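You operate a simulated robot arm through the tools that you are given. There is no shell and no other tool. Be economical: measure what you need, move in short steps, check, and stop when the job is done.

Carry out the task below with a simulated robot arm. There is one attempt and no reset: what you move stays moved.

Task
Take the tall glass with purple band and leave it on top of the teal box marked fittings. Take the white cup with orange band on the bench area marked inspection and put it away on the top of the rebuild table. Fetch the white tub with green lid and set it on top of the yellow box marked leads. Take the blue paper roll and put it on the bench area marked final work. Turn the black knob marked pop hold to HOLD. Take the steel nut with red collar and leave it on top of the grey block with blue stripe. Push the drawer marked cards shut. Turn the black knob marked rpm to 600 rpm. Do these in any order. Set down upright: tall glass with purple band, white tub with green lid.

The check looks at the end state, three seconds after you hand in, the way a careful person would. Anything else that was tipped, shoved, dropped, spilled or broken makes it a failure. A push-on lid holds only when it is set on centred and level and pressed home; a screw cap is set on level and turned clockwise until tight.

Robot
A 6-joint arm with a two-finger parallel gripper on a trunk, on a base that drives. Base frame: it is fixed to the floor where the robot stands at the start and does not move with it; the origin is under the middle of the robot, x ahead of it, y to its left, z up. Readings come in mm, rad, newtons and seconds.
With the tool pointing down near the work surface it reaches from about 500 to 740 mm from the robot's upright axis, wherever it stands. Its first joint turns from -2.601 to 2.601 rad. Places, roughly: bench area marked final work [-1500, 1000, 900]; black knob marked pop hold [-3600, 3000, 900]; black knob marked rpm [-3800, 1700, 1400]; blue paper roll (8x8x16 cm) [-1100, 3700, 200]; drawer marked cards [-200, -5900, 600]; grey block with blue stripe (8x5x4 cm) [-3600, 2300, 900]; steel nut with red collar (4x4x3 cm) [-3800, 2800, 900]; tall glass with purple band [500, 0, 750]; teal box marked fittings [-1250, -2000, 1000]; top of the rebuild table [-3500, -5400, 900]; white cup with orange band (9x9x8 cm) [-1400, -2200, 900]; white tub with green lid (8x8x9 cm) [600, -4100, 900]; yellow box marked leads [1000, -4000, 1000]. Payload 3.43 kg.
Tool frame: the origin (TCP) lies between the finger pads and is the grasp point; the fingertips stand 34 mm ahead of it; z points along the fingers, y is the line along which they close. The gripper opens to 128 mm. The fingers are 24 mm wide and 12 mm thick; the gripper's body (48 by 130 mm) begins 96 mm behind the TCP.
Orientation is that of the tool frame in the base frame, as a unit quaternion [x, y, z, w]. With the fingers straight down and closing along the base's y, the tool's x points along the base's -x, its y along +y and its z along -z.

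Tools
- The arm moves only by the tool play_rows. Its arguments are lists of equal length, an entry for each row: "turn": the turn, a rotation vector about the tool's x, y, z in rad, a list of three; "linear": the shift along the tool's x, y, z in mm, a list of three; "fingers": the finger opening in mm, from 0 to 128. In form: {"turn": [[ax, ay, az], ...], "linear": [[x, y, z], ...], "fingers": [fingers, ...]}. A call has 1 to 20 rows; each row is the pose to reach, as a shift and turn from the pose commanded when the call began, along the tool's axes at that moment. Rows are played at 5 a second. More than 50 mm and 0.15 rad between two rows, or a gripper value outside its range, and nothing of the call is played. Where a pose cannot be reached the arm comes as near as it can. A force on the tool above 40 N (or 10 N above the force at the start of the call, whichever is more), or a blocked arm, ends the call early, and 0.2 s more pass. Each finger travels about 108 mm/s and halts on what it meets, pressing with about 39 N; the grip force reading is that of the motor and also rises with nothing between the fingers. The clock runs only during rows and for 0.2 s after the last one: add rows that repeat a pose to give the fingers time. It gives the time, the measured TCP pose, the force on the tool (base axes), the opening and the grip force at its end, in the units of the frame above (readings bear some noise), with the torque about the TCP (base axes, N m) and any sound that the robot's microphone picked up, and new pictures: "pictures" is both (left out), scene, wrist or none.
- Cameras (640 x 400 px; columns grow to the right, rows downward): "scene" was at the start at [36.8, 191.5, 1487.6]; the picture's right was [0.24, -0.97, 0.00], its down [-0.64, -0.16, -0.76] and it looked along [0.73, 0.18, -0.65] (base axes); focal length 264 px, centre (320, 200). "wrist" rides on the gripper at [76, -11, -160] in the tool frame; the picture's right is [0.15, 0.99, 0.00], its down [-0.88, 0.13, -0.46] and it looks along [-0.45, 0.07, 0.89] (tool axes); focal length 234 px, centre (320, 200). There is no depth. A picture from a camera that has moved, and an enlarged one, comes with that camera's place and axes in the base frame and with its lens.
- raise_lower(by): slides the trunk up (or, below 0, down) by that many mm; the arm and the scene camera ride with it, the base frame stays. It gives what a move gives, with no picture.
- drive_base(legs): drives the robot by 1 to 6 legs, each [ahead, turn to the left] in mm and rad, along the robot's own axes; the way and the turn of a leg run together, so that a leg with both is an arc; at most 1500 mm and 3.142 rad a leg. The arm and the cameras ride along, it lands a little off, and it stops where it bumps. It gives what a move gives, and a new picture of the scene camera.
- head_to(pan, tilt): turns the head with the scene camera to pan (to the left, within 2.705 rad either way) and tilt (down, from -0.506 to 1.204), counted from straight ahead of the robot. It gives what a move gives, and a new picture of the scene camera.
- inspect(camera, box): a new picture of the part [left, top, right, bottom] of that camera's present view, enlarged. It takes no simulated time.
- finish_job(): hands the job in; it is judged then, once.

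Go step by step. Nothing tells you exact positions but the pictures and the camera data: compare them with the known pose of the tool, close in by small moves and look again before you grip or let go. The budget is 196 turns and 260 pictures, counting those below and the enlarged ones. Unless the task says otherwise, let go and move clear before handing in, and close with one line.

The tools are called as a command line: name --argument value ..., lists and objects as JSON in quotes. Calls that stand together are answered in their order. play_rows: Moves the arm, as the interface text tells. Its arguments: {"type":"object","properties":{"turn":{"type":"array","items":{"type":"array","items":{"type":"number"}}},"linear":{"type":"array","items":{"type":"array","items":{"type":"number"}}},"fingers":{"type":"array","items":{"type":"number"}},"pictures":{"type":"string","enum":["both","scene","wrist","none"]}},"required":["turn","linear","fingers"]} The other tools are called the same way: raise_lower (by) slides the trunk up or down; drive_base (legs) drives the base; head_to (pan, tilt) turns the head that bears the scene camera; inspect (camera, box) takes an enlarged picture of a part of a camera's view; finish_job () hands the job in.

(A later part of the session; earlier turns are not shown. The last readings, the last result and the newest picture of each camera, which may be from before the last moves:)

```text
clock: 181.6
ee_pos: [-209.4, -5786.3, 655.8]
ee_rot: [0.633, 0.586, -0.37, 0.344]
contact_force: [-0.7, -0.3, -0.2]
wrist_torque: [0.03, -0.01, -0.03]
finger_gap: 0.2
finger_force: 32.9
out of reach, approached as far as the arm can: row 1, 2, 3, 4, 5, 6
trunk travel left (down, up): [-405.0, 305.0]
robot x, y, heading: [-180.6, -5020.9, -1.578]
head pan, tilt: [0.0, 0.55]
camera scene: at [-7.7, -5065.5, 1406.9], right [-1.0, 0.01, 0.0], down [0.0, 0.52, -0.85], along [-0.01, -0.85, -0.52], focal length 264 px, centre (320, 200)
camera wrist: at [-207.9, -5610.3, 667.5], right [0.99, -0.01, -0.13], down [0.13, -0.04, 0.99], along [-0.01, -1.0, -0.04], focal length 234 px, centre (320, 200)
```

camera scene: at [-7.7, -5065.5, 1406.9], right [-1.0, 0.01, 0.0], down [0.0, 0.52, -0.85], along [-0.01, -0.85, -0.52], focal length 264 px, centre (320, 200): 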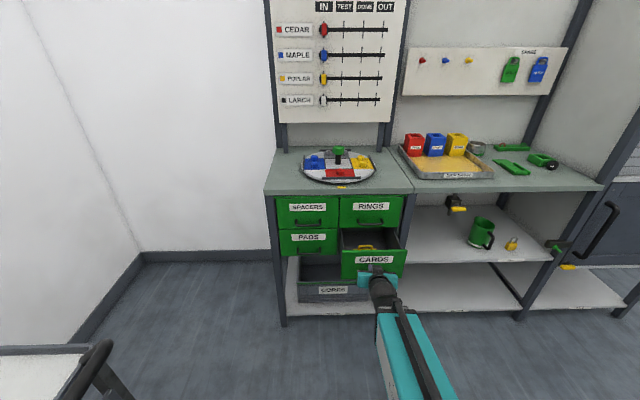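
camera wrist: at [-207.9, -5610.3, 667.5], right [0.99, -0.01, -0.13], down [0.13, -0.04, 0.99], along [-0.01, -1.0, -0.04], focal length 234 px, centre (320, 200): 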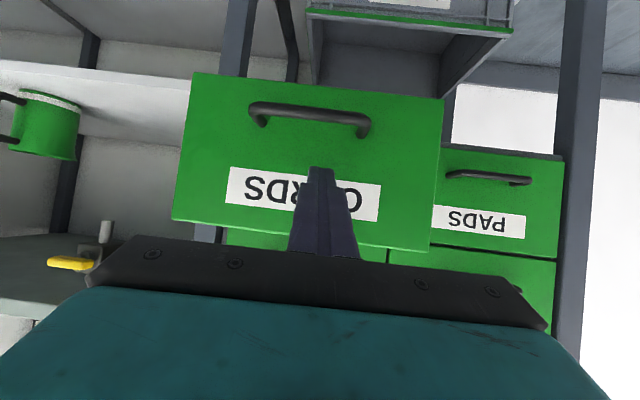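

The arm is at its inner reach limit for this tilt, and the fingertip is on the CARDS face between the label and the handle. I'll push by driving the base forward.

drive_base --legs '[[60, 0]]'

inspect --camera "wrist" --box '[0, 0, 640, 400]'

```text
clock: 182.6
ee_pos: [-213.0, -5847.1, 655.8]
ee_rot: [0.634, 0.586, -0.37, 0.344]
contact_force: [0.0, 0.5, 0.2]
wrist_torque: [0.05, 0.01, 0.01]
finger_gap: 0.1
finger_force: 33.1
trunk travel left (down, up): [-405.0, 305.0]
robot x, y, heading: [-177.1, -5086.1, -1.579]
head pan, tilt: [0.0, 0.55]
camera scene: at [-8.0, -5125.6, 1406.9], right [-1.0, 0.01, 0.0], down [0.0, 0.52, -0.85], along [-0.01, -0.85, -0.52], focal length 264 px, centre (320, 200)
```

scene: 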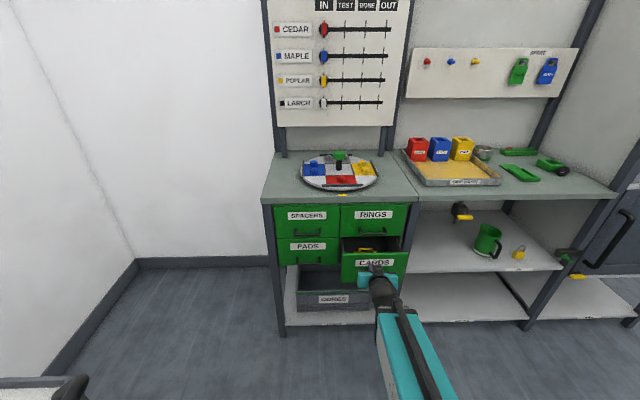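

```text
1.00 times, centred on (320, 200) of wrist (not enlarged: the box is as wide or as high as the picture)
camera zoom: at [-209.1, -5670.6, 668.0], right [0.99, -0.01, -0.13], down [0.13, -0.04, 0.99], along [-0.01, -1.0, -0.04], focal length 234 px, centre (320, 200)
```

zoom: 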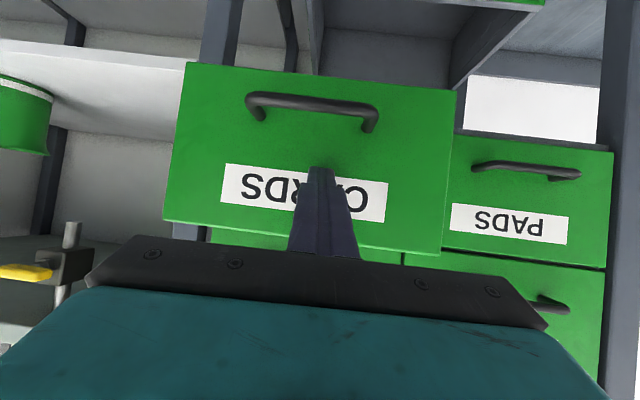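

drive_base --legs '[[90, 0]]'

inspect --camera "wrist" --box '[0, 0, 640, 400]'

```text
clock: 183.8
ee_pos: [-212.9, -5939.3, 656.9]
ee_rot: [0.634, 0.585, -0.371, 0.343]
contact_force: [0.2, 0.5, -0.9]
wrist_torque: [-0.02, -0.02, 0.01]
finger_gap: 0.1
finger_force: 33.1
trunk travel left (down, up): [-405.0, 305.0]
robot x, y, heading: [-183.7, -5174.5, -1.577]
head pan, tilt: [0.0, 0.55]
camera scene: at [-8.7, -5218.4, 1406.9], right [-1.0, 0.01, 0.0], down [0.0, 0.52, -0.85], along [-0.01, -0.85, -0.52], focal length 264 px, centre (320, 200)
```

scene: 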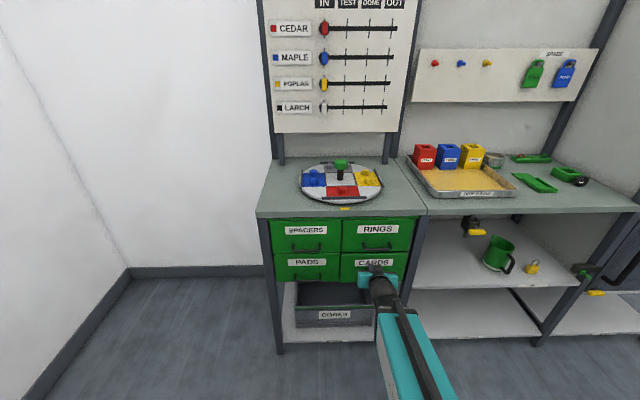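

```text
1.00 times, centred on (320, 200) of wrist (not enlarged: the box is as wide or as high as the picture)
camera zoom: at [-209.6, -5763.4, 667.9], right [0.99, -0.01, -0.13], down [0.13, -0.04, 0.99], along [-0.01, -1.0, -0.04], focal length 234 px, centre (320, 200)
```

zoom: 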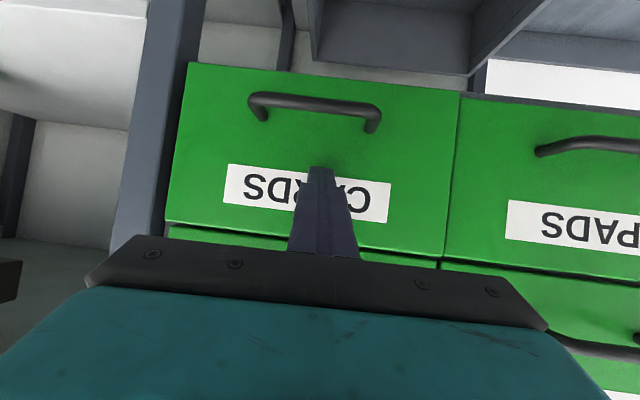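

Nearly shut. I'll push the last few millimetres and compare it with the neighbouring drawers.

drive_base --legs '[[12, 0]]'

inspect --camera "wrist" --box '[400, 60, 600, 300]'

```text
clock: 184.6
ee_pos: [-211.7, -5950.8, 655.6]
ee_rot: [0.634, 0.587, -0.37, 0.343]
contact_force: [1.1, 21.1, -3.4]
wrist_torque: [0.23, -0.02, 0.17]
finger_gap: 0.0
finger_force: 33.1
trunk travel left (down, up): [-405.0, 305.0]
robot x, y, heading: [-178.9, -5184.2, -1.58]
head pan, tilt: [0.0, 0.55]
camera scene: at [-8.6, -5229.7, 1406.9], right [-1.0, 0.01, 0.0], down [0.0, 0.52, -0.85], along [-0.01, -0.85, -0.52], focal length 264 px, centre (320, 200)
```

scene: 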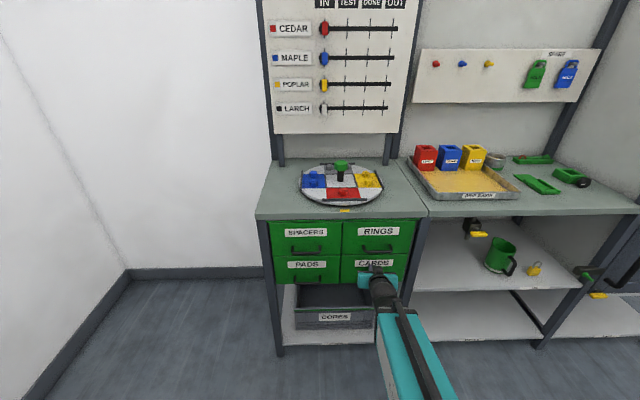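

```text
1.67 times, centred on (500, 180) of wrist
camera zoom: at [-209.6, -5774.2, 667.7], right [0.99, -0.01, -0.13], down [0.13, -0.05, 0.99], along [-0.01, -1.0, -0.05], focal length 390 px, centre (20, 233)
```

zoom: 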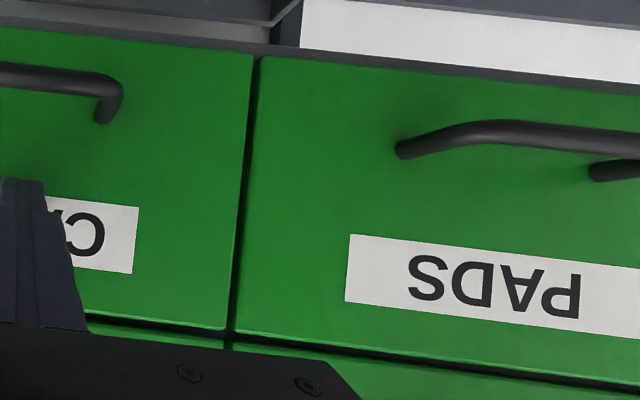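

The drawer is home: 21 N and flush with PADS. I'll back away, level the tool and raise the trunk for the next item.

drive_base --legs '[[-400, 0]]'

play_rows --turn '[[0, 0.14, 0], [0, 0.28, 0], [0, 0.42, 0], [0, 0.56, 0], [0, 0.7, 0], [0, 0.84, 0], [0, 0.98, 0], [0, 1.05, 0], [0, 1.05, 0]]' --linear '[[-4, -1, -19], [-8, -2, -38], [-12, -3, -57], [-15, -4, -76], [-19, -5, -95], [-22, -6, -114], [-26, -8, -133], [-29, -9, -153], [-29, -9, -153]]' --fingers '[0, 10, 20, 30, 40, 50, 60, 70, 80]' --pictures "none"

raise_lower --by 300

drive_base --legs '[[-500, 0]]'

head_to --pan 1.2 --tilt 0.55

```text
clock: 187.3
ee_pos: [-215.1, -5550.7, 655.1]
ee_rot: [0.637, 0.584, -0.371, 0.34]
contact_force: [-0.9, 0.6, -0.2]
wrist_torque: [-0.01, 0.02, 0.0]
finger_gap: 0.0
finger_force: 33.3
trunk travel left (down, up): [-405.0, 305.0]
robot x, y, heading: [-175.3, -4783.8, -1.589]
head pan, tilt: [0.0, 0.55]
camera scene: at [-6.1, -4832.5, 1406.9], right [-1.0, 0.02, 0.0], down [0.01, 0.52, -0.85], along [-0.02, -0.85, -0.52], focal length 264 px, centre (320, 200)
```

scene: 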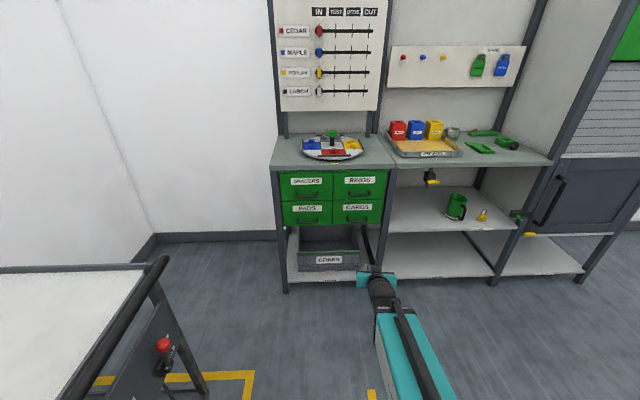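

```text
clock: 189.3
ee_pos: [-211.7, -5430.0, 757.6]
ee_rot: [0.737, 0.676, -0.001, 0.0]
contact_force: [0.1, 0.0, -0.4]
wrist_torque: [0.03, 0.01, 0.01]
finger_gap: 79.8
finger_force: 0.2
out of reach, approached as far as the arm can: row 1, 2
trunk travel left (down, up): [-405.0, 305.0]
robot x, y, heading: [-173.1, -4786.1, -1.589]
head pan, tilt: [0.0, 0.55]
```

```text
clock: 192.3
ee_pos: [-214.7, -5430.4, 1057.7]
ee_rot: [0.738, 0.675, -0.002, 0.002]
contact_force: [-0.3, 0.5, -0.8]
wrist_torque: [-0.01, -0.02, 0.01]
finger_gap: 80.3
finger_force: 0.1
trunk travel left (down, up): [-705.0, 5.0]
robot x, y, heading: [-171.6, -4787.5, -1.59]
head pan, tilt: [0.0, 0.55]
```

```text
clock: 195.7
ee_pos: [-199.3, -4922.7, 1056.9]
ee_rot: [0.735, 0.678, -0.002, 0.001]
contact_force: [1.0, 0.6, 0.2]
wrist_torque: [-0.05, 0.02, -0.01]
finger_gap: 80.2
finger_force: 0.0
trunk travel left (down, up): [-705.0, 5.0]
robot x, y, heading: [-167.2, -4277.9, -1.579]
head pan, tilt: [0.0, 0.55]
camera scene: at [3.6, -4321.9, 1706.9], right [-1.0, 0.01, 0.0], down [0.0, 0.52, -0.85], along [-0.01, -0.85, -0.52], focal length 264 px, centre (320, 200)
```

scene: 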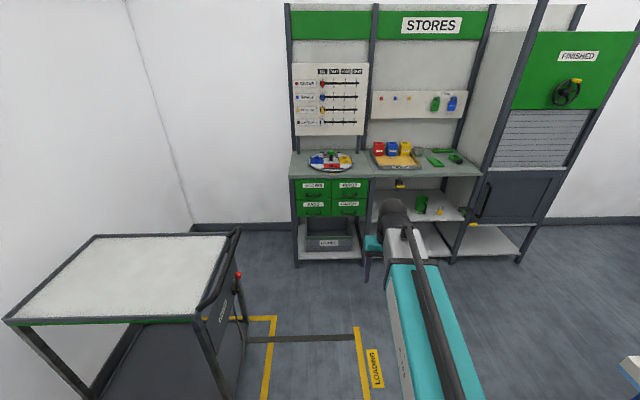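

```text
clock: 197.1
ee_pos: [-199.6, -4922.0, 1058.3]
ee_rot: [0.735, 0.678, -0.002, 0.002]
contact_force: [0.1, 0.3, 1.0]
wrist_torque: [0.02, -0.02, 0.02]
finger_gap: 79.8
finger_force: 0.0
trunk travel left (down, up): [-705.0, 5.0]
robot x, y, heading: [-166.4, -4278.9, -1.581]
head pan, tilt: [1.201, 0.55]
camera scene: at [87.8, -4266.1, 1706.9], right [-0.37, -0.93, 0.0], down [-0.49, 0.19, -0.85], along [0.79, -0.32, -0.52], focal length 264 px, centre (320, 200)
```

scene: 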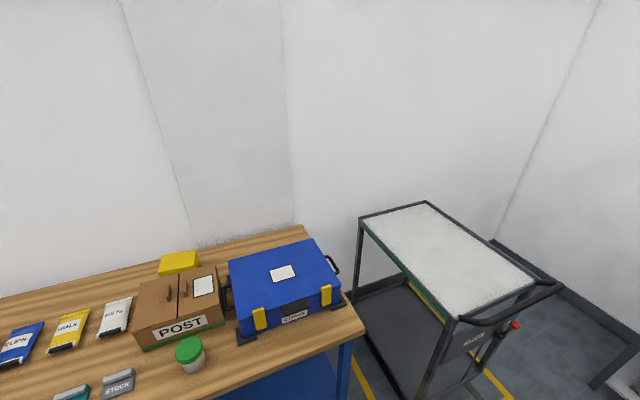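

The yellow LEADS box is behind the POST carton near (1006, -4035), and the tub is near (620, -4083). I'll turn to face this bench and stop short of it to look.

drive_base --legs '[[0, 2.456], [264, 0], [0, -0.885]]'

head_to --pan 0.1 --tilt 0.6

inspect --camera "wrist" --box '[0, 0, 640, 400]'

```text
clock: 210.2
ee_pos: [647.3, -4106.0, 1056.4]
ee_rot: [0.036, 0.999, -0.001, 0.002]
contact_force: [-0.2, -0.1, -0.7]
wrist_torque: [0.04, 0.02, 0.0]
finger_gap: 79.9
finger_force: 0.1
trunk travel left (down, up): [-705.0, 5.0]
robot x, y, heading: [3.4, -4063.8, 0.001]
head pan, tilt: [1.201, 0.55]
camera scene: at [-9.8, -3809.8, 1707.0], right [0.93, -0.36, 0.0], down [-0.19, -0.49, -0.85], along [0.3, 0.8, -0.52], focal length 264 px, centre (320, 200)
```

scene: 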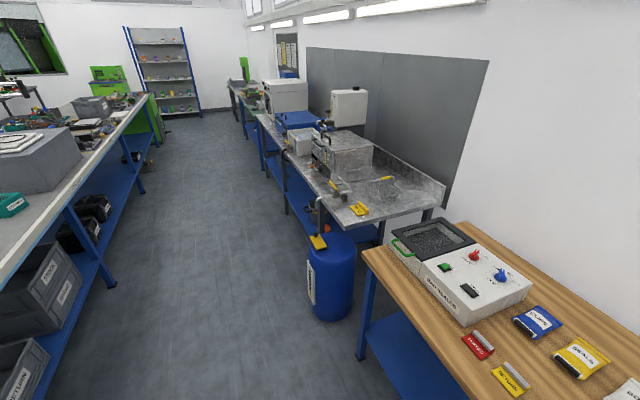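

```text
clock: 211.6
ee_pos: [647.6, -4105.1, 1057.7]
ee_rot: [0.036, 0.999, 0.0, 0.003]
contact_force: [-0.3, -0.5, 0.0]
wrist_torque: [-0.02, 0.01, 0.01]
finger_gap: 80.0
finger_force: 0.1
trunk travel left (down, up): [-705.0, 5.0]
robot x, y, heading: [1.3, -4062.1, 0.009]
head pan, tilt: [0.099, 0.6]
camera scene: at [44.9, -3883.6, 1702.4], right [0.11, -0.99, 0.0], down [-0.56, -0.06, -0.83], along [0.82, 0.09, -0.56], focal length 264 px, centre (320, 200)
```

scene: 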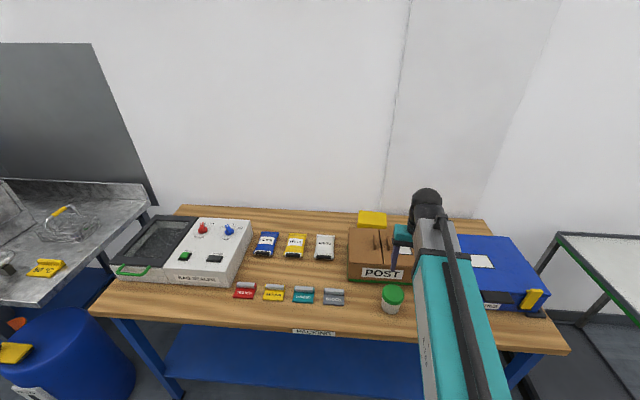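

```text
1.00 times, centred on (320, 200) of wrist (not enlarged: the box is as wide or as high as the picture)
camera zoom: at [570.7, -4111.7, 1216.3], right [-0.07, 1.0, 0.0], down [0.89, 0.07, 0.46], along [0.46, 0.03, -0.89], focal length 234 px, centre (320, 200)
```

zoom: 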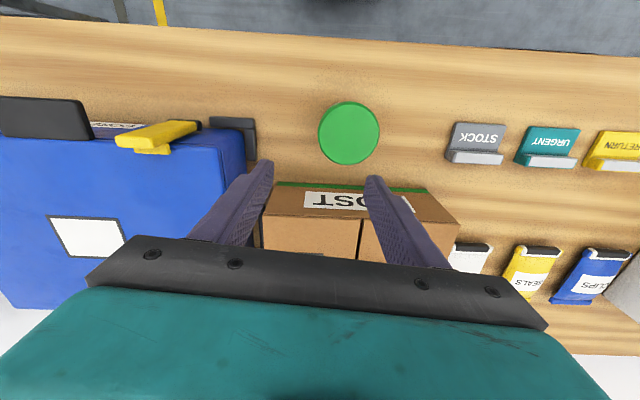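

inspect --camera "scene" --box '[330, 200, 430, 320]'

```text
3.33 times, centred on (380, 260) of scene
camera zoom: at [44.9, -3883.6, 1702.4], right [0.11, -0.99, 0.0], down [-0.56, -0.06, -0.83], along [0.82, 0.09, -0.56], focal length 881 px, centre (120, 0)
```

zoom: 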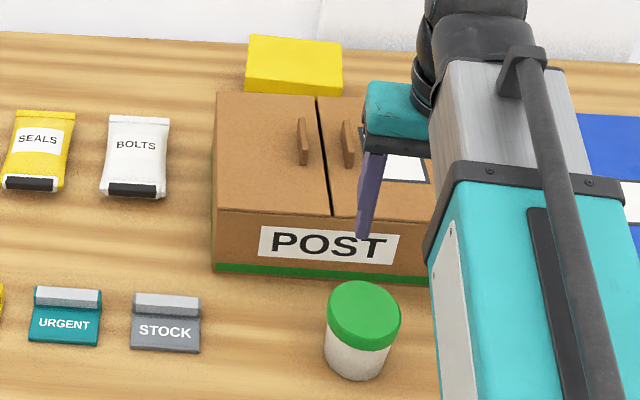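

The tub is near (623, -4072) with its lid top at z≈942, and the LEADS box is at x≈1030 behind the carton. That needs the tilted tool for reach, so I'll back the base off and tilt the tool 60° to grasp the tub from the front.

drive_base --legs '[[-260, 0]]'

play_rows --turn '[[0, -0.14, 0], [0, -0.28, 0], [0, -0.42, 0], [0, -0.56, 0], [0, -0.7, 0], [0, -0.84, 0], [0, -0.98, 0], [0, -1.05, 0], [0, -1.05, 0]]' --linear '[[-18, 6, 12], [-36, 11, 24], [-54, 16, 36], [-72, 22, 48], [-90, 27, 60], [-108, 32, 72], [-126, 38, 85], [-146, 43, 98], [-146, 43, 98]]' --fingers '[90, 100, 110, 115, 115, 115, 115, 115, 115]' --pictures "both"

```text
clock: 213.6
ee_pos: [383.1, -4109.3, 1056.7]
ee_rot: [0.038, 0.999, 0.0, 0.004]
contact_force: [0.9, 1.0, -0.9]
wrist_torque: [-0.04, -0.01, 0.02]
finger_gap: 79.9
finger_force: 0.1
trunk travel left (down, up): [-705.0, 5.0]
robot x, y, heading: [-262.2, -4065.6, 0.002]
head pan, tilt: [0.099, 0.6]
camera scene: at [-217.8, -3885.3, 1702.4], right [0.1, -0.99, 0.0], down [-0.56, -0.06, -0.83], along [0.82, 0.08, -0.56], focal length 264 px, centre (320, 200)
```

scene: 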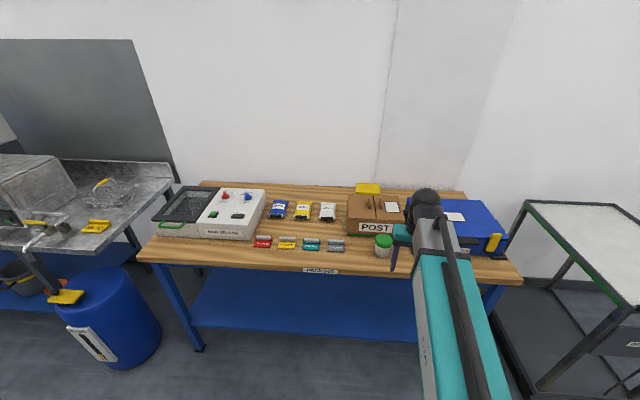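

```text
clock: 215.6
ee_pos: [533.7, -4077.0, 960.3]
ee_rot: [0.033, 0.863, -0.019, 0.503]
contact_force: [0.3, 0.1, 0.5]
wrist_torque: [0.01, 0.01, 0.03]
finger_gap: 114.8
finger_force: 0.1
trunk travel left (down, up): [-705.0, 5.0]
robot x, y, heading: [-261.4, -4063.6, 0.002]
head pan, tilt: [0.099, 0.6]
camera scene: at [-217.1, -3885.4, 1702.4], right [0.1, -0.99, 0.0], down [-0.56, -0.06, -0.83], along [0.82, 0.08, -0.56], focal length 264 px, centre (320, 200)
camera wrist: at [358.1, -4075.8, 972.1], right [0.0, 0.99, -0.13], down [0.05, 0.13, 0.99], along [1.0, -0.01, -0.05], focal length 234 px, centre (320, 200)
```

scene: 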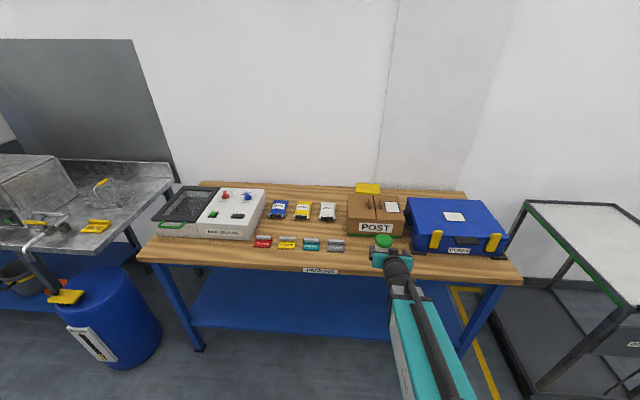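
wrist: 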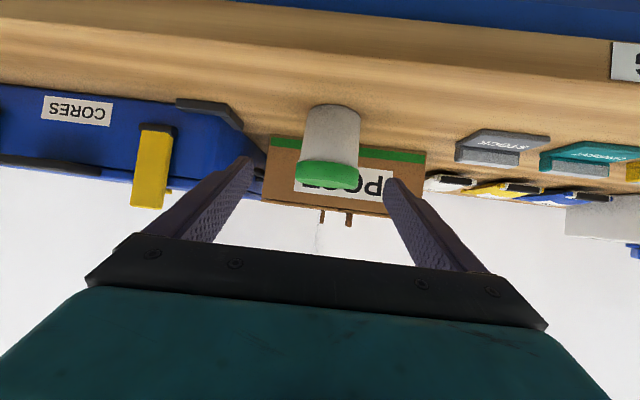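

The tub sits centred between the fingers, with its middle near (623, -4076, 897). I'll advance along the tool axis and then grip.

play_rows --turn '[[0, 0, 0], [0, 0, 0], [0, 0, 0], [0, 0, 0], [0, 0, 0], [0, 0, 0]]' --linear '[[10, 8, 10], [10, 8, 35], [10, 8, 60], [10, 8, 85], [10, 8, 106], [10, 8, 106]]' --fingers '[115, 115, 115, 115, 115, 115]' --pictures "both"

```text
clock: 217.0
ee_pos: [621.4, -4074.7, 899.1]
ee_rot: [0.033, 0.864, -0.02, 0.503]
contact_force: [-0.4, 0.2, 0.1]
wrist_torque: [0.03, -0.01, 0.02]
finger_gap: 114.7
finger_force: 0.0
trunk travel left (down, up): [-705.0, 5.0]
robot x, y, heading: [-261.2, -4068.1, -0.002]
head pan, tilt: [0.099, 0.6]
camera scene: at [-217.0, -3885.4, 1702.4], right [0.1, -0.99, 0.0], down [-0.56, -0.06, -0.83], along [0.82, 0.08, -0.56], focal length 264 px, centre (320, 200)
camera wrist: at [444.8, -4073.8, 911.5], right [0.0, 0.99, -0.13], down [0.05, 0.13, 0.99], along [1.0, -0.01, -0.05], focal length 234 px, centre (320, 200)
```

scene: 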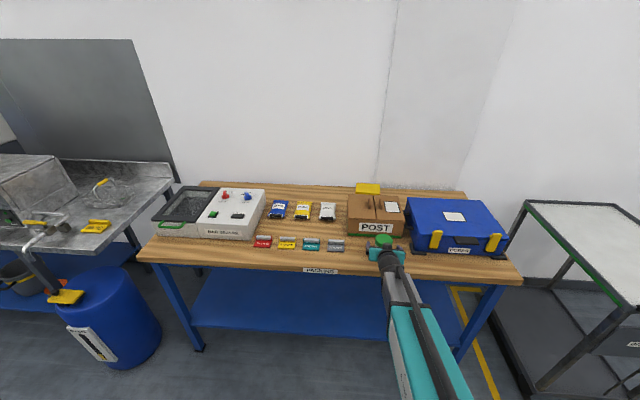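
wrist: 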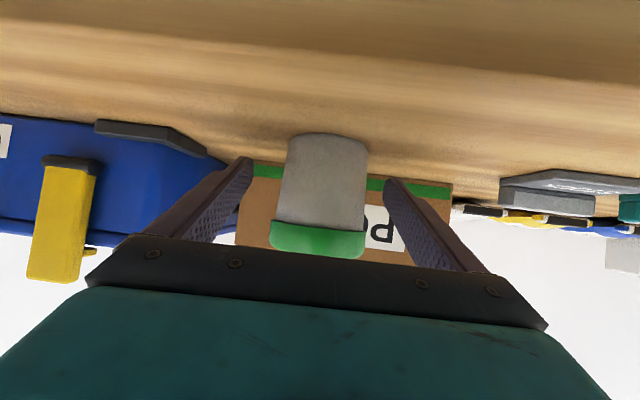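

inspect --camera "wrist" --box '[220, 110, 420, 270]'

inspect --camera "scene" --box '[330, 170, 430, 290]'

```text
2.50 times, centred on (320, 190) of wrist
camera zoom: at [444.8, -4073.8, 911.5], right [0.0, 0.99, -0.13], down [0.05, 0.13, 0.99], along [1.0, -0.01, -0.05], focal length 585 px, centre (320, 225)
```

zoom: 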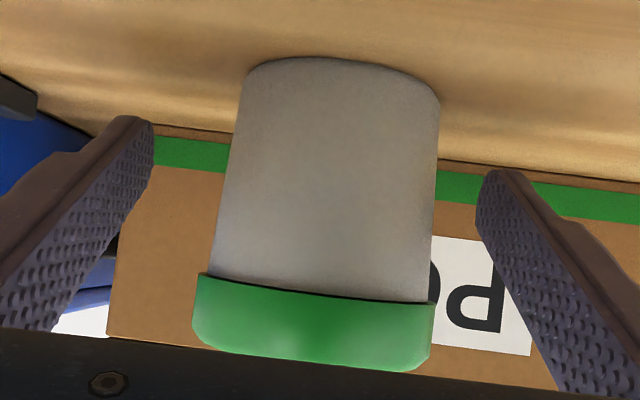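

```text
3.33 times, centred on (380, 230) of scene
camera zoom: at [-217.0, -3885.4, 1702.4], right [0.1, -0.99, 0.0], down [-0.56, -0.06, -0.83], along [0.82, 0.08, -0.56], focal length 881 px, centre (120, 100)
```

zoom: 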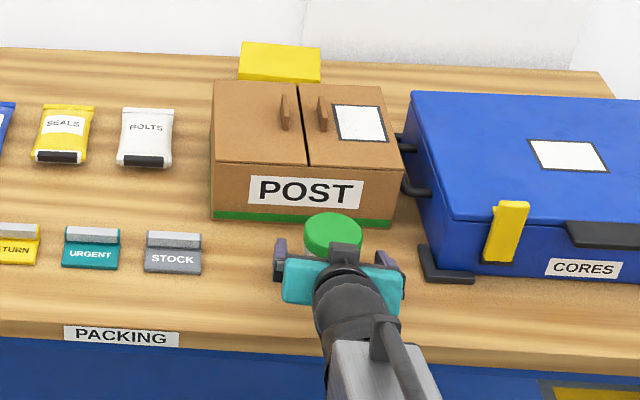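

Both scene views agree on x≈621, so the grasp point is right. I'll close.

play_rows --turn '[[0, 0, 0], [0, 0, 0], [0, 0, 0], [0, 0, 0], [0, 0, 0], [0, 0, 0]]' --linear '[[0, 0, 0], [0, 0, 0], [0, 0, 0], [0, 0, 0], [0, 0, 0], [0, 0, 0]]' --fingers '[100, 88, 78, 68, 60, 60]' --pictures "wrist"

```text
clock: 218.4
ee_pos: [621.1, -4076.1, 898.6]
ee_rot: [0.033, 0.863, -0.02, 0.503]
contact_force: [-0.2, 0.2, 0.2]
wrist_torque: [0.06, -0.01, 0.02]
finger_gap: 65.4
finger_force: 39.2
trunk travel left (down, up): [-705.0, 5.0]
robot x, y, heading: [-261.1, -4065.2, 0.003]
head pan, tilt: [0.099, 0.6]
camera wrist: at [445.0, -4073.7, 911.7], right [0.0, 0.99, -0.13], down [0.05, 0.13, 0.99], along [1.0, -0.01, -0.05], focal length 234 px, centre (320, 200)
```

wrist: 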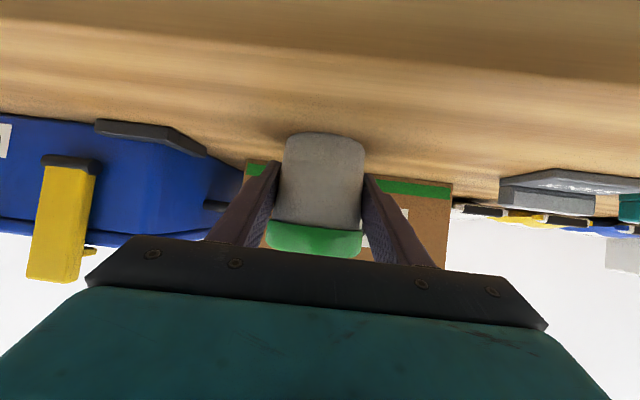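

Gripped on the tub body at 65 mm. I'll lift it straight up.

play_rows --turn '[[0, 0, 0], [0, 0, 0], [0, 0, 0], [0, 0, 0], [0, 0, 0], [0, 0, 0], [0, 0, 0]]' --linear '[[-13, 0, -7.5], [-35, 0, -20], [-60, 0, -34], [-90, 0, -51], [-120, 0, -68], [-148, 0, -84], [-148, 0, -84]]' --fingers '[55, 55, 55, 55, 55, 55, 55]' --pictures "both"

```text
clock: 220.0
ee_pos: [621.3, -4073.8, 1069.4]
ee_rot: [0.033, 0.863, -0.019, 0.503]
contact_force: [0.1, -0.8, -1.9]
wrist_torque: [-0.03, 0.01, 0.01]
finger_gap: 65.2
finger_force: 38.7
trunk travel left (down, up): [-705.0, 5.0]
robot x, y, heading: [-261.2, -4069.1, -0.0]
head pan, tilt: [0.099, 0.6]
camera scene: at [-216.5, -3885.4, 1702.4], right [0.1, -0.99, 0.0], down [-0.56, -0.06, -0.82], along [0.82, 0.08, -0.57], focal length 264 px, centre (320, 200)
camera wrist: at [444.9, -4072.3, 1081.4], right [0.0, 0.99, -0.13], down [0.05, 0.13, 0.99], along [1.0, -0.01, -0.05], focal length 234 px, centre (320, 200)
```

scene: 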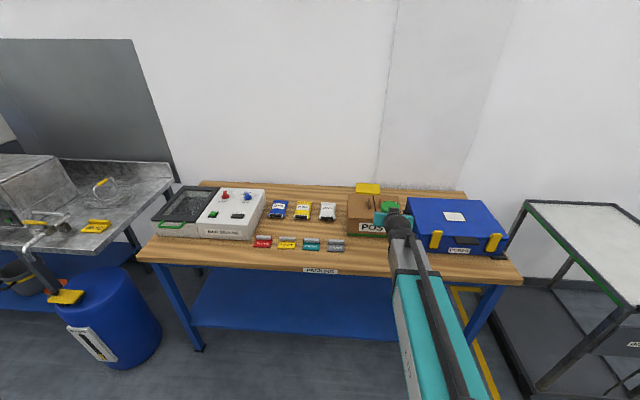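
wrist: 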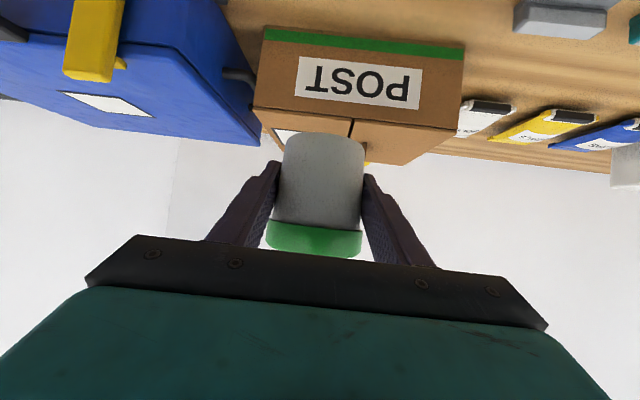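

inspect --camera "scene" --box '[340, 170, 400, 210]'

```text
10.00 times, centred on (370, 190) of scene
camera zoom: at [-216.5, -3885.4, 1702.4], right [0.1, -0.99, 0.0], down [-0.56, -0.06, -0.82], along [0.82, 0.08, -0.57], focal length 2643 px, centre (-180, 300)
```

zoom: 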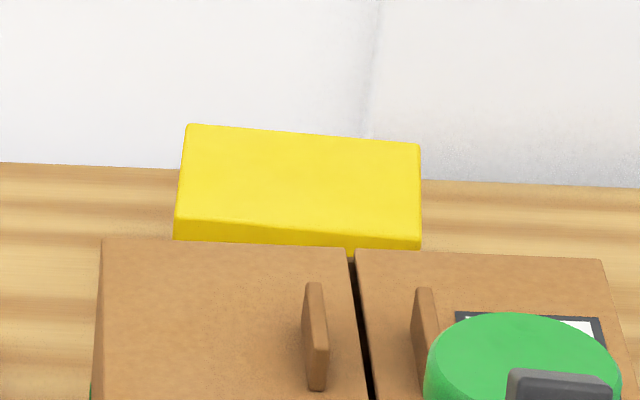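

I'm holding the tub with its bottom at about z 1025. I'll drive forward part way to get a better fix on the yellow box.

drive_base --legs '[[250, 0]]'

head_to --pan -0.1 --tilt 0.6

inspect --camera "scene" --box '[230, 180, 350, 260]'

```text
clock: 222.0
ee_pos: [871.3, -4080.2, 1067.7]
ee_rot: [0.037, 0.864, -0.021, 0.502]
contact_force: [0.2, -0.3, -2.1]
wrist_torque: [-0.03, 0.02, 0.01]
finger_gap: 65.3
finger_force: 38.8
trunk travel left (down, up): [-705.0, 5.0]
robot x, y, heading: [-10.7, -4064.0, -0.006]
head pan, tilt: [0.099, 0.6]
camera scene: at [35.8, -3885.4, 1702.3], right [0.09, -1.0, 0.0], down [-0.56, -0.05, -0.82], along [0.82, 0.08, -0.57], focal length 264 px, centre (320, 200)
```

scene: 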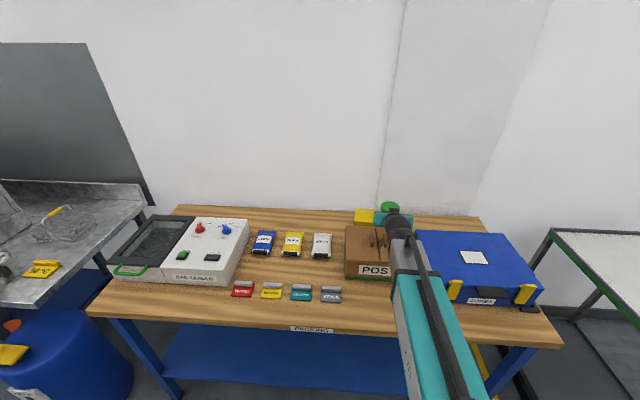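

```text
clock: 222.7
ee_pos: [870.8, -4080.1, 1068.5]
ee_rot: [0.036, 0.863, -0.021, 0.503]
contact_force: [0.9, 0.1, -1.5]
wrist_torque: [0.0, 0.01, -0.03]
finger_gap: 65.3
finger_force: 39.5
trunk travel left (down, up): [-705.0, 5.0]
robot x, y, heading: [-9.4, -4062.0, -0.008]
head pan, tilt: [-0.099, 0.6]
camera scene: at [35.0, -3902.9, 1702.4], right [-0.11, -0.99, 0.0], down [-0.56, 0.06, -0.82], along [0.82, -0.09, -0.57], focal length 264 px, centre (320, 200)
```

scene: 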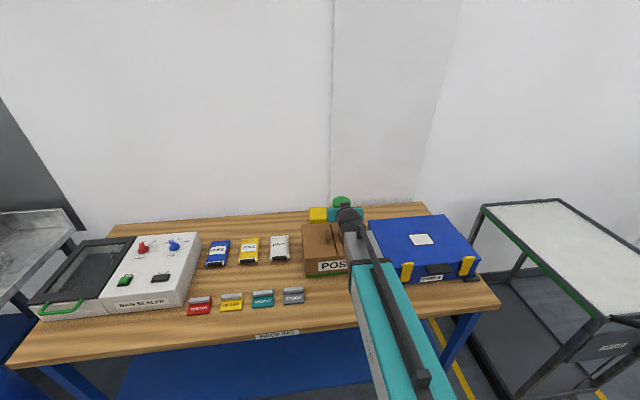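

```text
5.00 times, centred on (290, 220) of scene
camera zoom: at [35.0, -3902.9, 1702.4], right [-0.11, -0.99, 0.0], down [-0.56, 0.06, -0.82], along [0.82, -0.09, -0.57], focal length 1322 px, centre (470, 100)
```

zoom: 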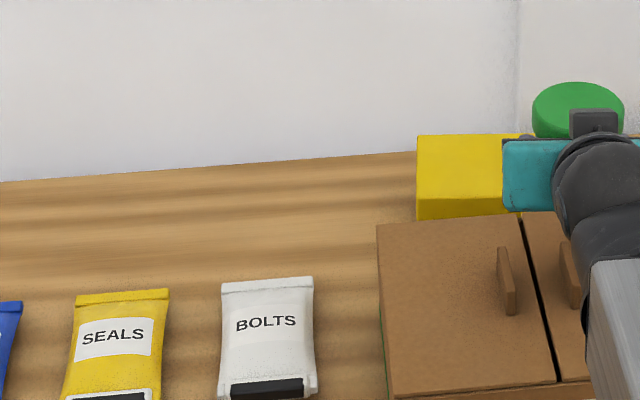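

inspect --camera "wrist" --box '[0, 0, 640, 400]'

inspect --camera "scene" --box '[300, 190, 380, 290]'

```text
1.00 times, centred on (320, 200) of wrist (not enlarged: the box is as wide or as high as the picture)
camera zoom: at [695.0, -4077.8, 1081.1], right [0.01, 0.99, -0.13], down [0.05, 0.13, 0.99], along [1.0, -0.02, -0.05], focal length 234 px, centre (320, 200)
```

zoom: 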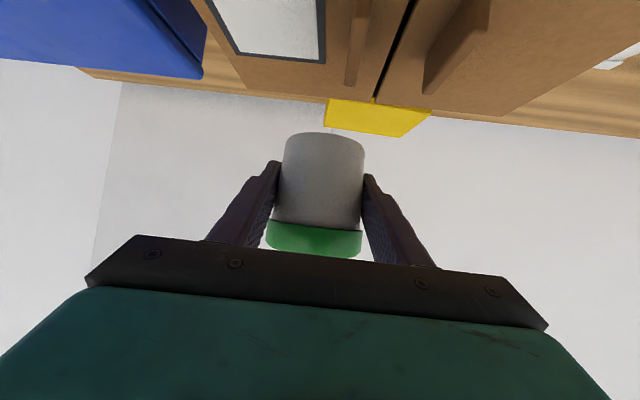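

```text
4.00 times, centred on (340, 240) of scene
camera zoom: at [35.0, -3902.9, 1702.4], right [-0.11, -0.99, 0.0], down [-0.56, 0.06, -0.82], along [0.82, -0.09, -0.57], focal length 1057 px, centre (240, 40)
```

zoom: 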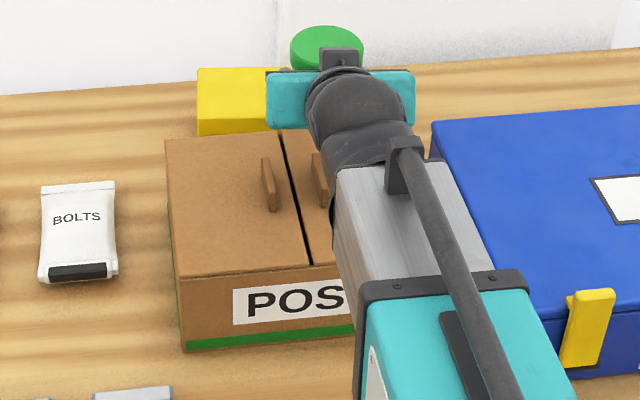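

The box top spans roughly x 974–1075, y -4087…-3958, at z≈945. I'll drive forward 150 mm and then fine-align the tub above it.

drive_base --legs '[[150, 0]]'

play_rows --turn '[[0, 0, 0], [0, 0, 0], [0, 0, 0]]' --linear '[[0, 20, 0], [0, 39, 0], [0, 39, 0]]' --fingers '[55, 55, 55]' --pictures "wrist"

inspect --camera "scene" --box '[280, 200, 380, 280]'

```text
clock: 224.2
ee_pos: [1018.8, -4079.0, 1068.3]
ee_rot: [0.035, 0.864, -0.021, 0.502]
contact_force: [0.4, -0.4, -2.0]
wrist_torque: [-0.02, -0.02, -0.02]
finger_gap: 65.0
finger_force: 38.9
trunk travel left (down, up): [-705.0, 5.0]
robot x, y, heading: [135.8, -4068.5, -0.001]
head pan, tilt: [-0.099, 0.6]
camera scene: at [184.4, -3904.0, 1702.3], right [-0.11, -0.99, 0.0], down [-0.56, 0.06, -0.82], along [0.82, -0.09, -0.57], focal length 264 px, centre (320, 200)
```

scene: 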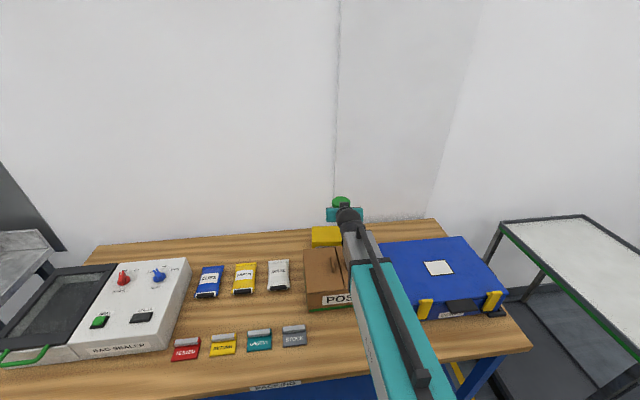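

```text
clock: 225.0
ee_pos: [1022.8, -4041.4, 1068.6]
ee_rot: [0.035, 0.864, -0.02, 0.502]
contact_force: [0.4, 0.6, -2.4]
wrist_torque: [-0.02, -0.01, -0.01]
finger_gap: 65.1
finger_force: 39.0
trunk travel left (down, up): [-705.0, 5.0]
robot x, y, heading: [140.2, -4070.3, -0.007]
head pan, tilt: [-0.099, 0.6]
camera wrist: at [846.6, -4038.4, 1081.9], right [0.01, 0.99, -0.13], down [0.05, 0.13, 0.99], along [1.0, -0.01, -0.05], focal length 234 px, centre (320, 200)
```

wrist: 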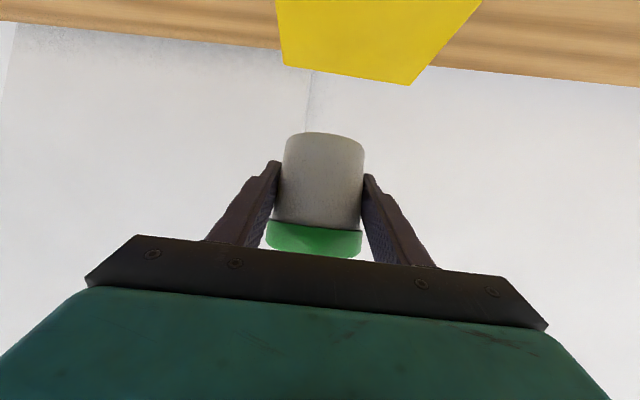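

```text
5.00 times, centred on (330, 240) of scene
camera zoom: at [182.9, -3904.0, 1702.4], right [-0.11, -0.99, 0.0], down [-0.56, 0.06, -0.82], along [0.82, -0.09, -0.57], focal length 1322 px, centre (270, 0)
```

zoom: 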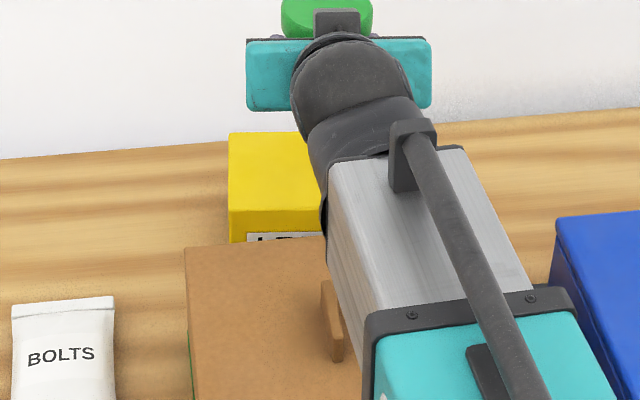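

The alignment checks out, with the box top at z≈946. I'll lower the tub toward it.

play_rows --turn '[[0, 0, 0], [0, 0, 0], [0, 0, 0], [0, 0, 0], [0, 0, 0]]' --linear '[[15, 0, 8.6], [30, 0, 17.3], [45, 0, 26], [57, 0, 32.5], [57, 0, 32.5]]' --fingers '[55, 55, 55, 55, 55]' --pictures "wrist"

inspect --camera "scene" --box '[280, 190, 400, 270]'

```text
clock: 226.2
ee_pos: [1022.3, -4040.2, 1003.0]
ee_rot: [0.035, 0.864, -0.02, 0.502]
contact_force: [0.0, -0.6, -1.3]
wrist_torque: [0.01, 0.0, -0.03]
finger_gap: 65.3
finger_force: 39.3
trunk travel left (down, up): [-705.0, 5.0]
robot x, y, heading: [137.3, -4064.6, -0.002]
head pan, tilt: [-0.099, 0.6]
camera wrist: at [845.5, -4038.3, 1016.1], right [0.01, 0.99, -0.13], down [0.05, 0.13, 0.99], along [1.0, -0.01, -0.05], focal length 234 px, centre (320, 200)
```

wrist: 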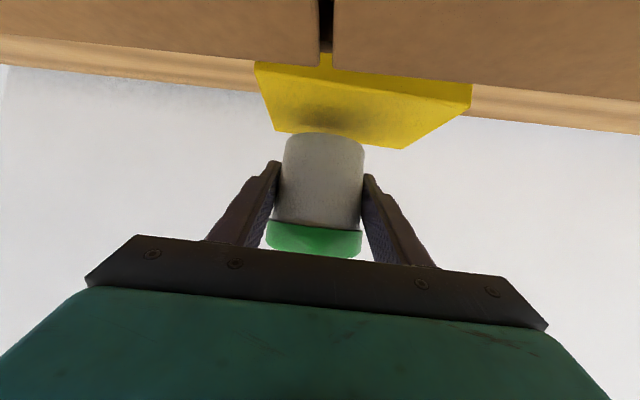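

```text
5.00 times, centred on (340, 230) of scene
camera zoom: at [182.7, -3903.9, 1702.4], right [-0.11, -0.99, 0.0], down [-0.56, 0.06, -0.83], along [0.82, -0.09, -0.56], focal length 1322 px, centre (220, 50)
```

zoom: 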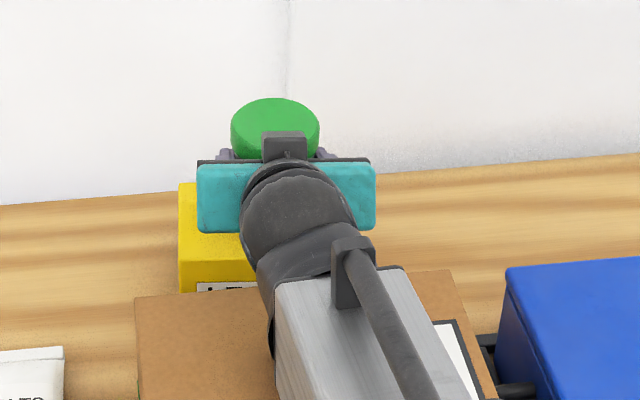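

play_rows --turn '[[0, 0, 0], [0, 0, 0], [0, 0, 0], [0, 0, 0], [0, 0, 0], [0, 0, 0]]' --linear '[[2.6, 0, 1.5], [5.2, 0, 3], [7, 0, 4], [8.7, 0, 5], [10.4, 0, 6], [10.4, 0, 6]]' --fingers '[55, 55, 55, 55, 55, 55]' --pictures "wrist"

```text
clock: 227.6
ee_pos: [1022.4, -4040.2, 989.8]
ee_rot: [0.035, 0.864, -0.02, 0.502]
contact_force: [-0.1, 0.6, -1.8]
wrist_torque: [0.0, 0.0, 0.01]
finger_gap: 65.2
finger_force: 38.8
trunk travel left (down, up): [-705.0, 5.0]
robot x, y, heading: [140.0, -4067.1, -0.011]
head pan, tilt: [-0.099, 0.6]
camera wrist: at [846.1, -4037.5, 1003.7], right [0.01, 0.99, -0.13], down [0.05, 0.13, 0.99], along [1.0, -0.01, -0.05], focal length 234 px, centre (320, 200)
```

wrist: 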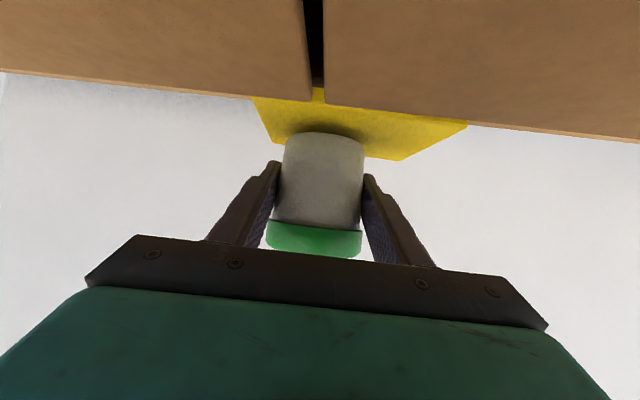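

play_rows --turn '[[0, 0, 0], [0, 0, 0], [0, 0, 0], [0, 0, 0], [0, 0, 0], [0, 0, 0]]' --linear '[[0.9, 0, 0.5], [1.7, 0, 1], [2.6, 0, 1.5], [3.5, 0, 2], [4.4, 0, 2.5], [4.4, 0, 2.5]]' --fingers '[55, 55, 55, 55, 55, 55]' --pictures "wrist"

```text
clock: 229.0
ee_pos: [1023.3, -4040.6, 985.4]
ee_rot: [0.036, 0.864, -0.021, 0.502]
contact_force: [-0.1, 0.6, -1.0]
wrist_torque: [0.01, 0.02, -0.01]
finger_gap: 65.2
finger_force: 38.7
trunk travel left (down, up): [-705.0, 5.0]
robot x, y, heading: [137.6, -4065.4, -0.003]
head pan, tilt: [-0.099, 0.6]
camera wrist: at [846.8, -4038.1, 998.0], right [0.01, 0.99, -0.13], down [0.05, 0.13, 0.99], along [1.0, -0.01, -0.05], focal length 234 px, centre (320, 200)
```

wrist: 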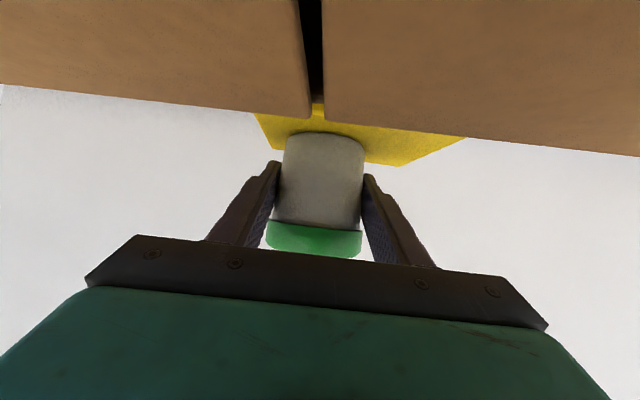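

play_rows --turn '[[0, 0, 0], [0, 0, 0], [0, 0, 0], [0, 0, 0], [0, 0, 0], [0, 0, 0]]' --linear '[[0.9, 0, 0.5], [1.7, 0, 1], [2.6, 0, 1.5], [3.5, 0, 2], [4.4, 0, 2.5], [4.4, 0, 2.5]]' --fingers '[55, 55, 55, 55, 55, 55]' --pictures "wrist"

```text
clock: 230.4
ee_pos: [1022.1, -4040.7, 984.0]
ee_rot: [0.036, 0.862, -0.021, 0.506]
contact_force: [7.3, -2.6, 20.2]
wrist_torque: [0.13, 0.05, -0.04]
finger_gap: 65.2
finger_force: 38.9
trunk travel left (down, up): [-705.0, 5.0]
robot x, y, heading: [137.8, -4067.6, -0.007]
head pan, tilt: [-0.099, 0.6]
camera wrist: at [846.1, -4038.2, 995.5], right [0.01, 0.99, -0.13], down [0.04, 0.13, 0.99], along [1.0, -0.01, -0.04], focal length 234 px, centre (320, 200)
```

wrist: 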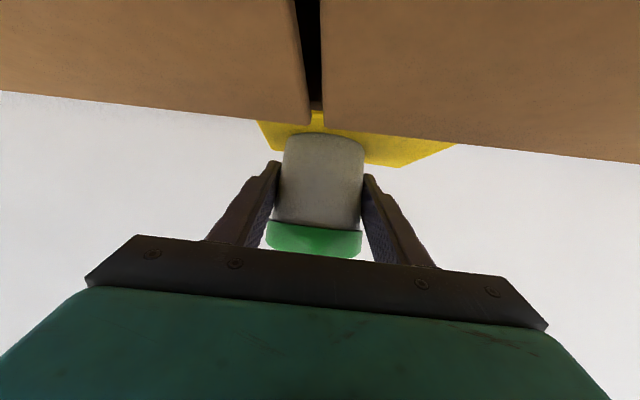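

Contact at 20 N with almost no torque, so the tub is on the box. I'll ease off, open, and retreat along the tool axis.

play_rows --turn '[[0, 0, 0], [0, 0, 0], [0, 0, 0], [0, 0, 0], [0, 0, 0], [0, 0, 0], [0, 0, 0], [0, 0, 0], [0, 0, 0], [0, 0, 0], [0, 0, 0]]' --linear '[[-2.6, 0, -1.5], [-2.6, 0, -1.5], [-2.6, 0, -1.5], [-2.6, 0, -1.5], [-2.6, 0, -1.5], [-2.6, 0, -15], [-2.6, 0, -40], [-2.6, 0, -75], [-2.6, 0, -110], [-2.6, 0, -140], [-2.6, 0, -140]]' --fingers '[62, 70, 80, 95, 110, 110, 110, 110, 110, 110, 110]' --pictures "both"

```text
clock: 232.8
ee_pos: [919.2, -4029.9, 1050.6]
ee_rot: [0.035, 0.864, -0.02, 0.502]
contact_force: [0.2, 0.2, -0.4]
wrist_torque: [0.01, -0.04, 0.03]
finger_gap: 109.7
finger_force: 0.1
out of reach, approached as far as the arm can: row 10, 11
trunk travel left (down, up): [-705.0, 5.0]
robot x, y, heading: [138.9, -4068.5, -0.006]
head pan, tilt: [-0.099, 0.6]
camera scene: at [182.3, -3904.0, 1702.4], right [-0.11, -0.99, 0.0], down [-0.56, 0.06, -0.83], along [0.82, -0.09, -0.56], focal length 264 px, centre (320, 200)
camera wrist: at [743.1, -4026.4, 1063.3], right [0.01, 0.99, -0.13], down [0.05, 0.13, 0.99], along [1.0, -0.01, -0.05], focal length 234 px, centre (320, 200)
```

scene: 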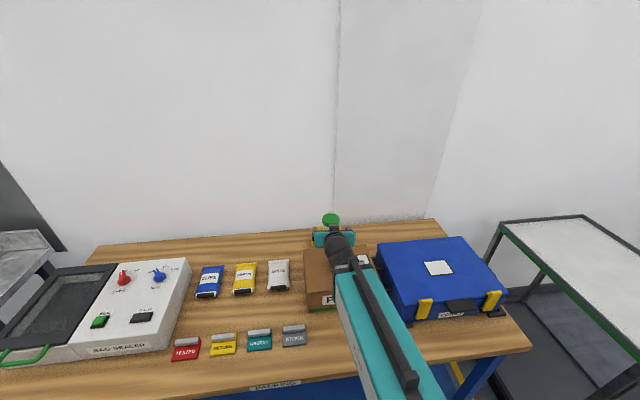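
wrist: 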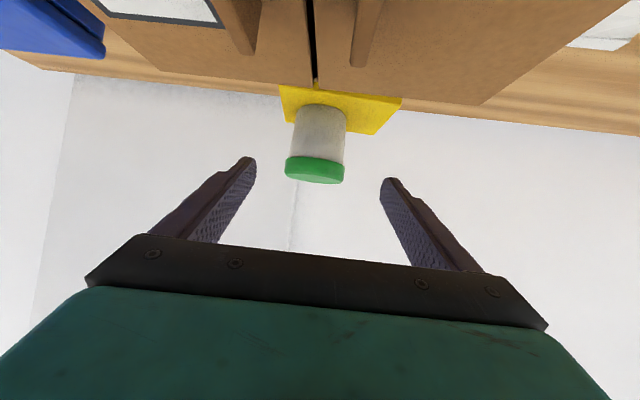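

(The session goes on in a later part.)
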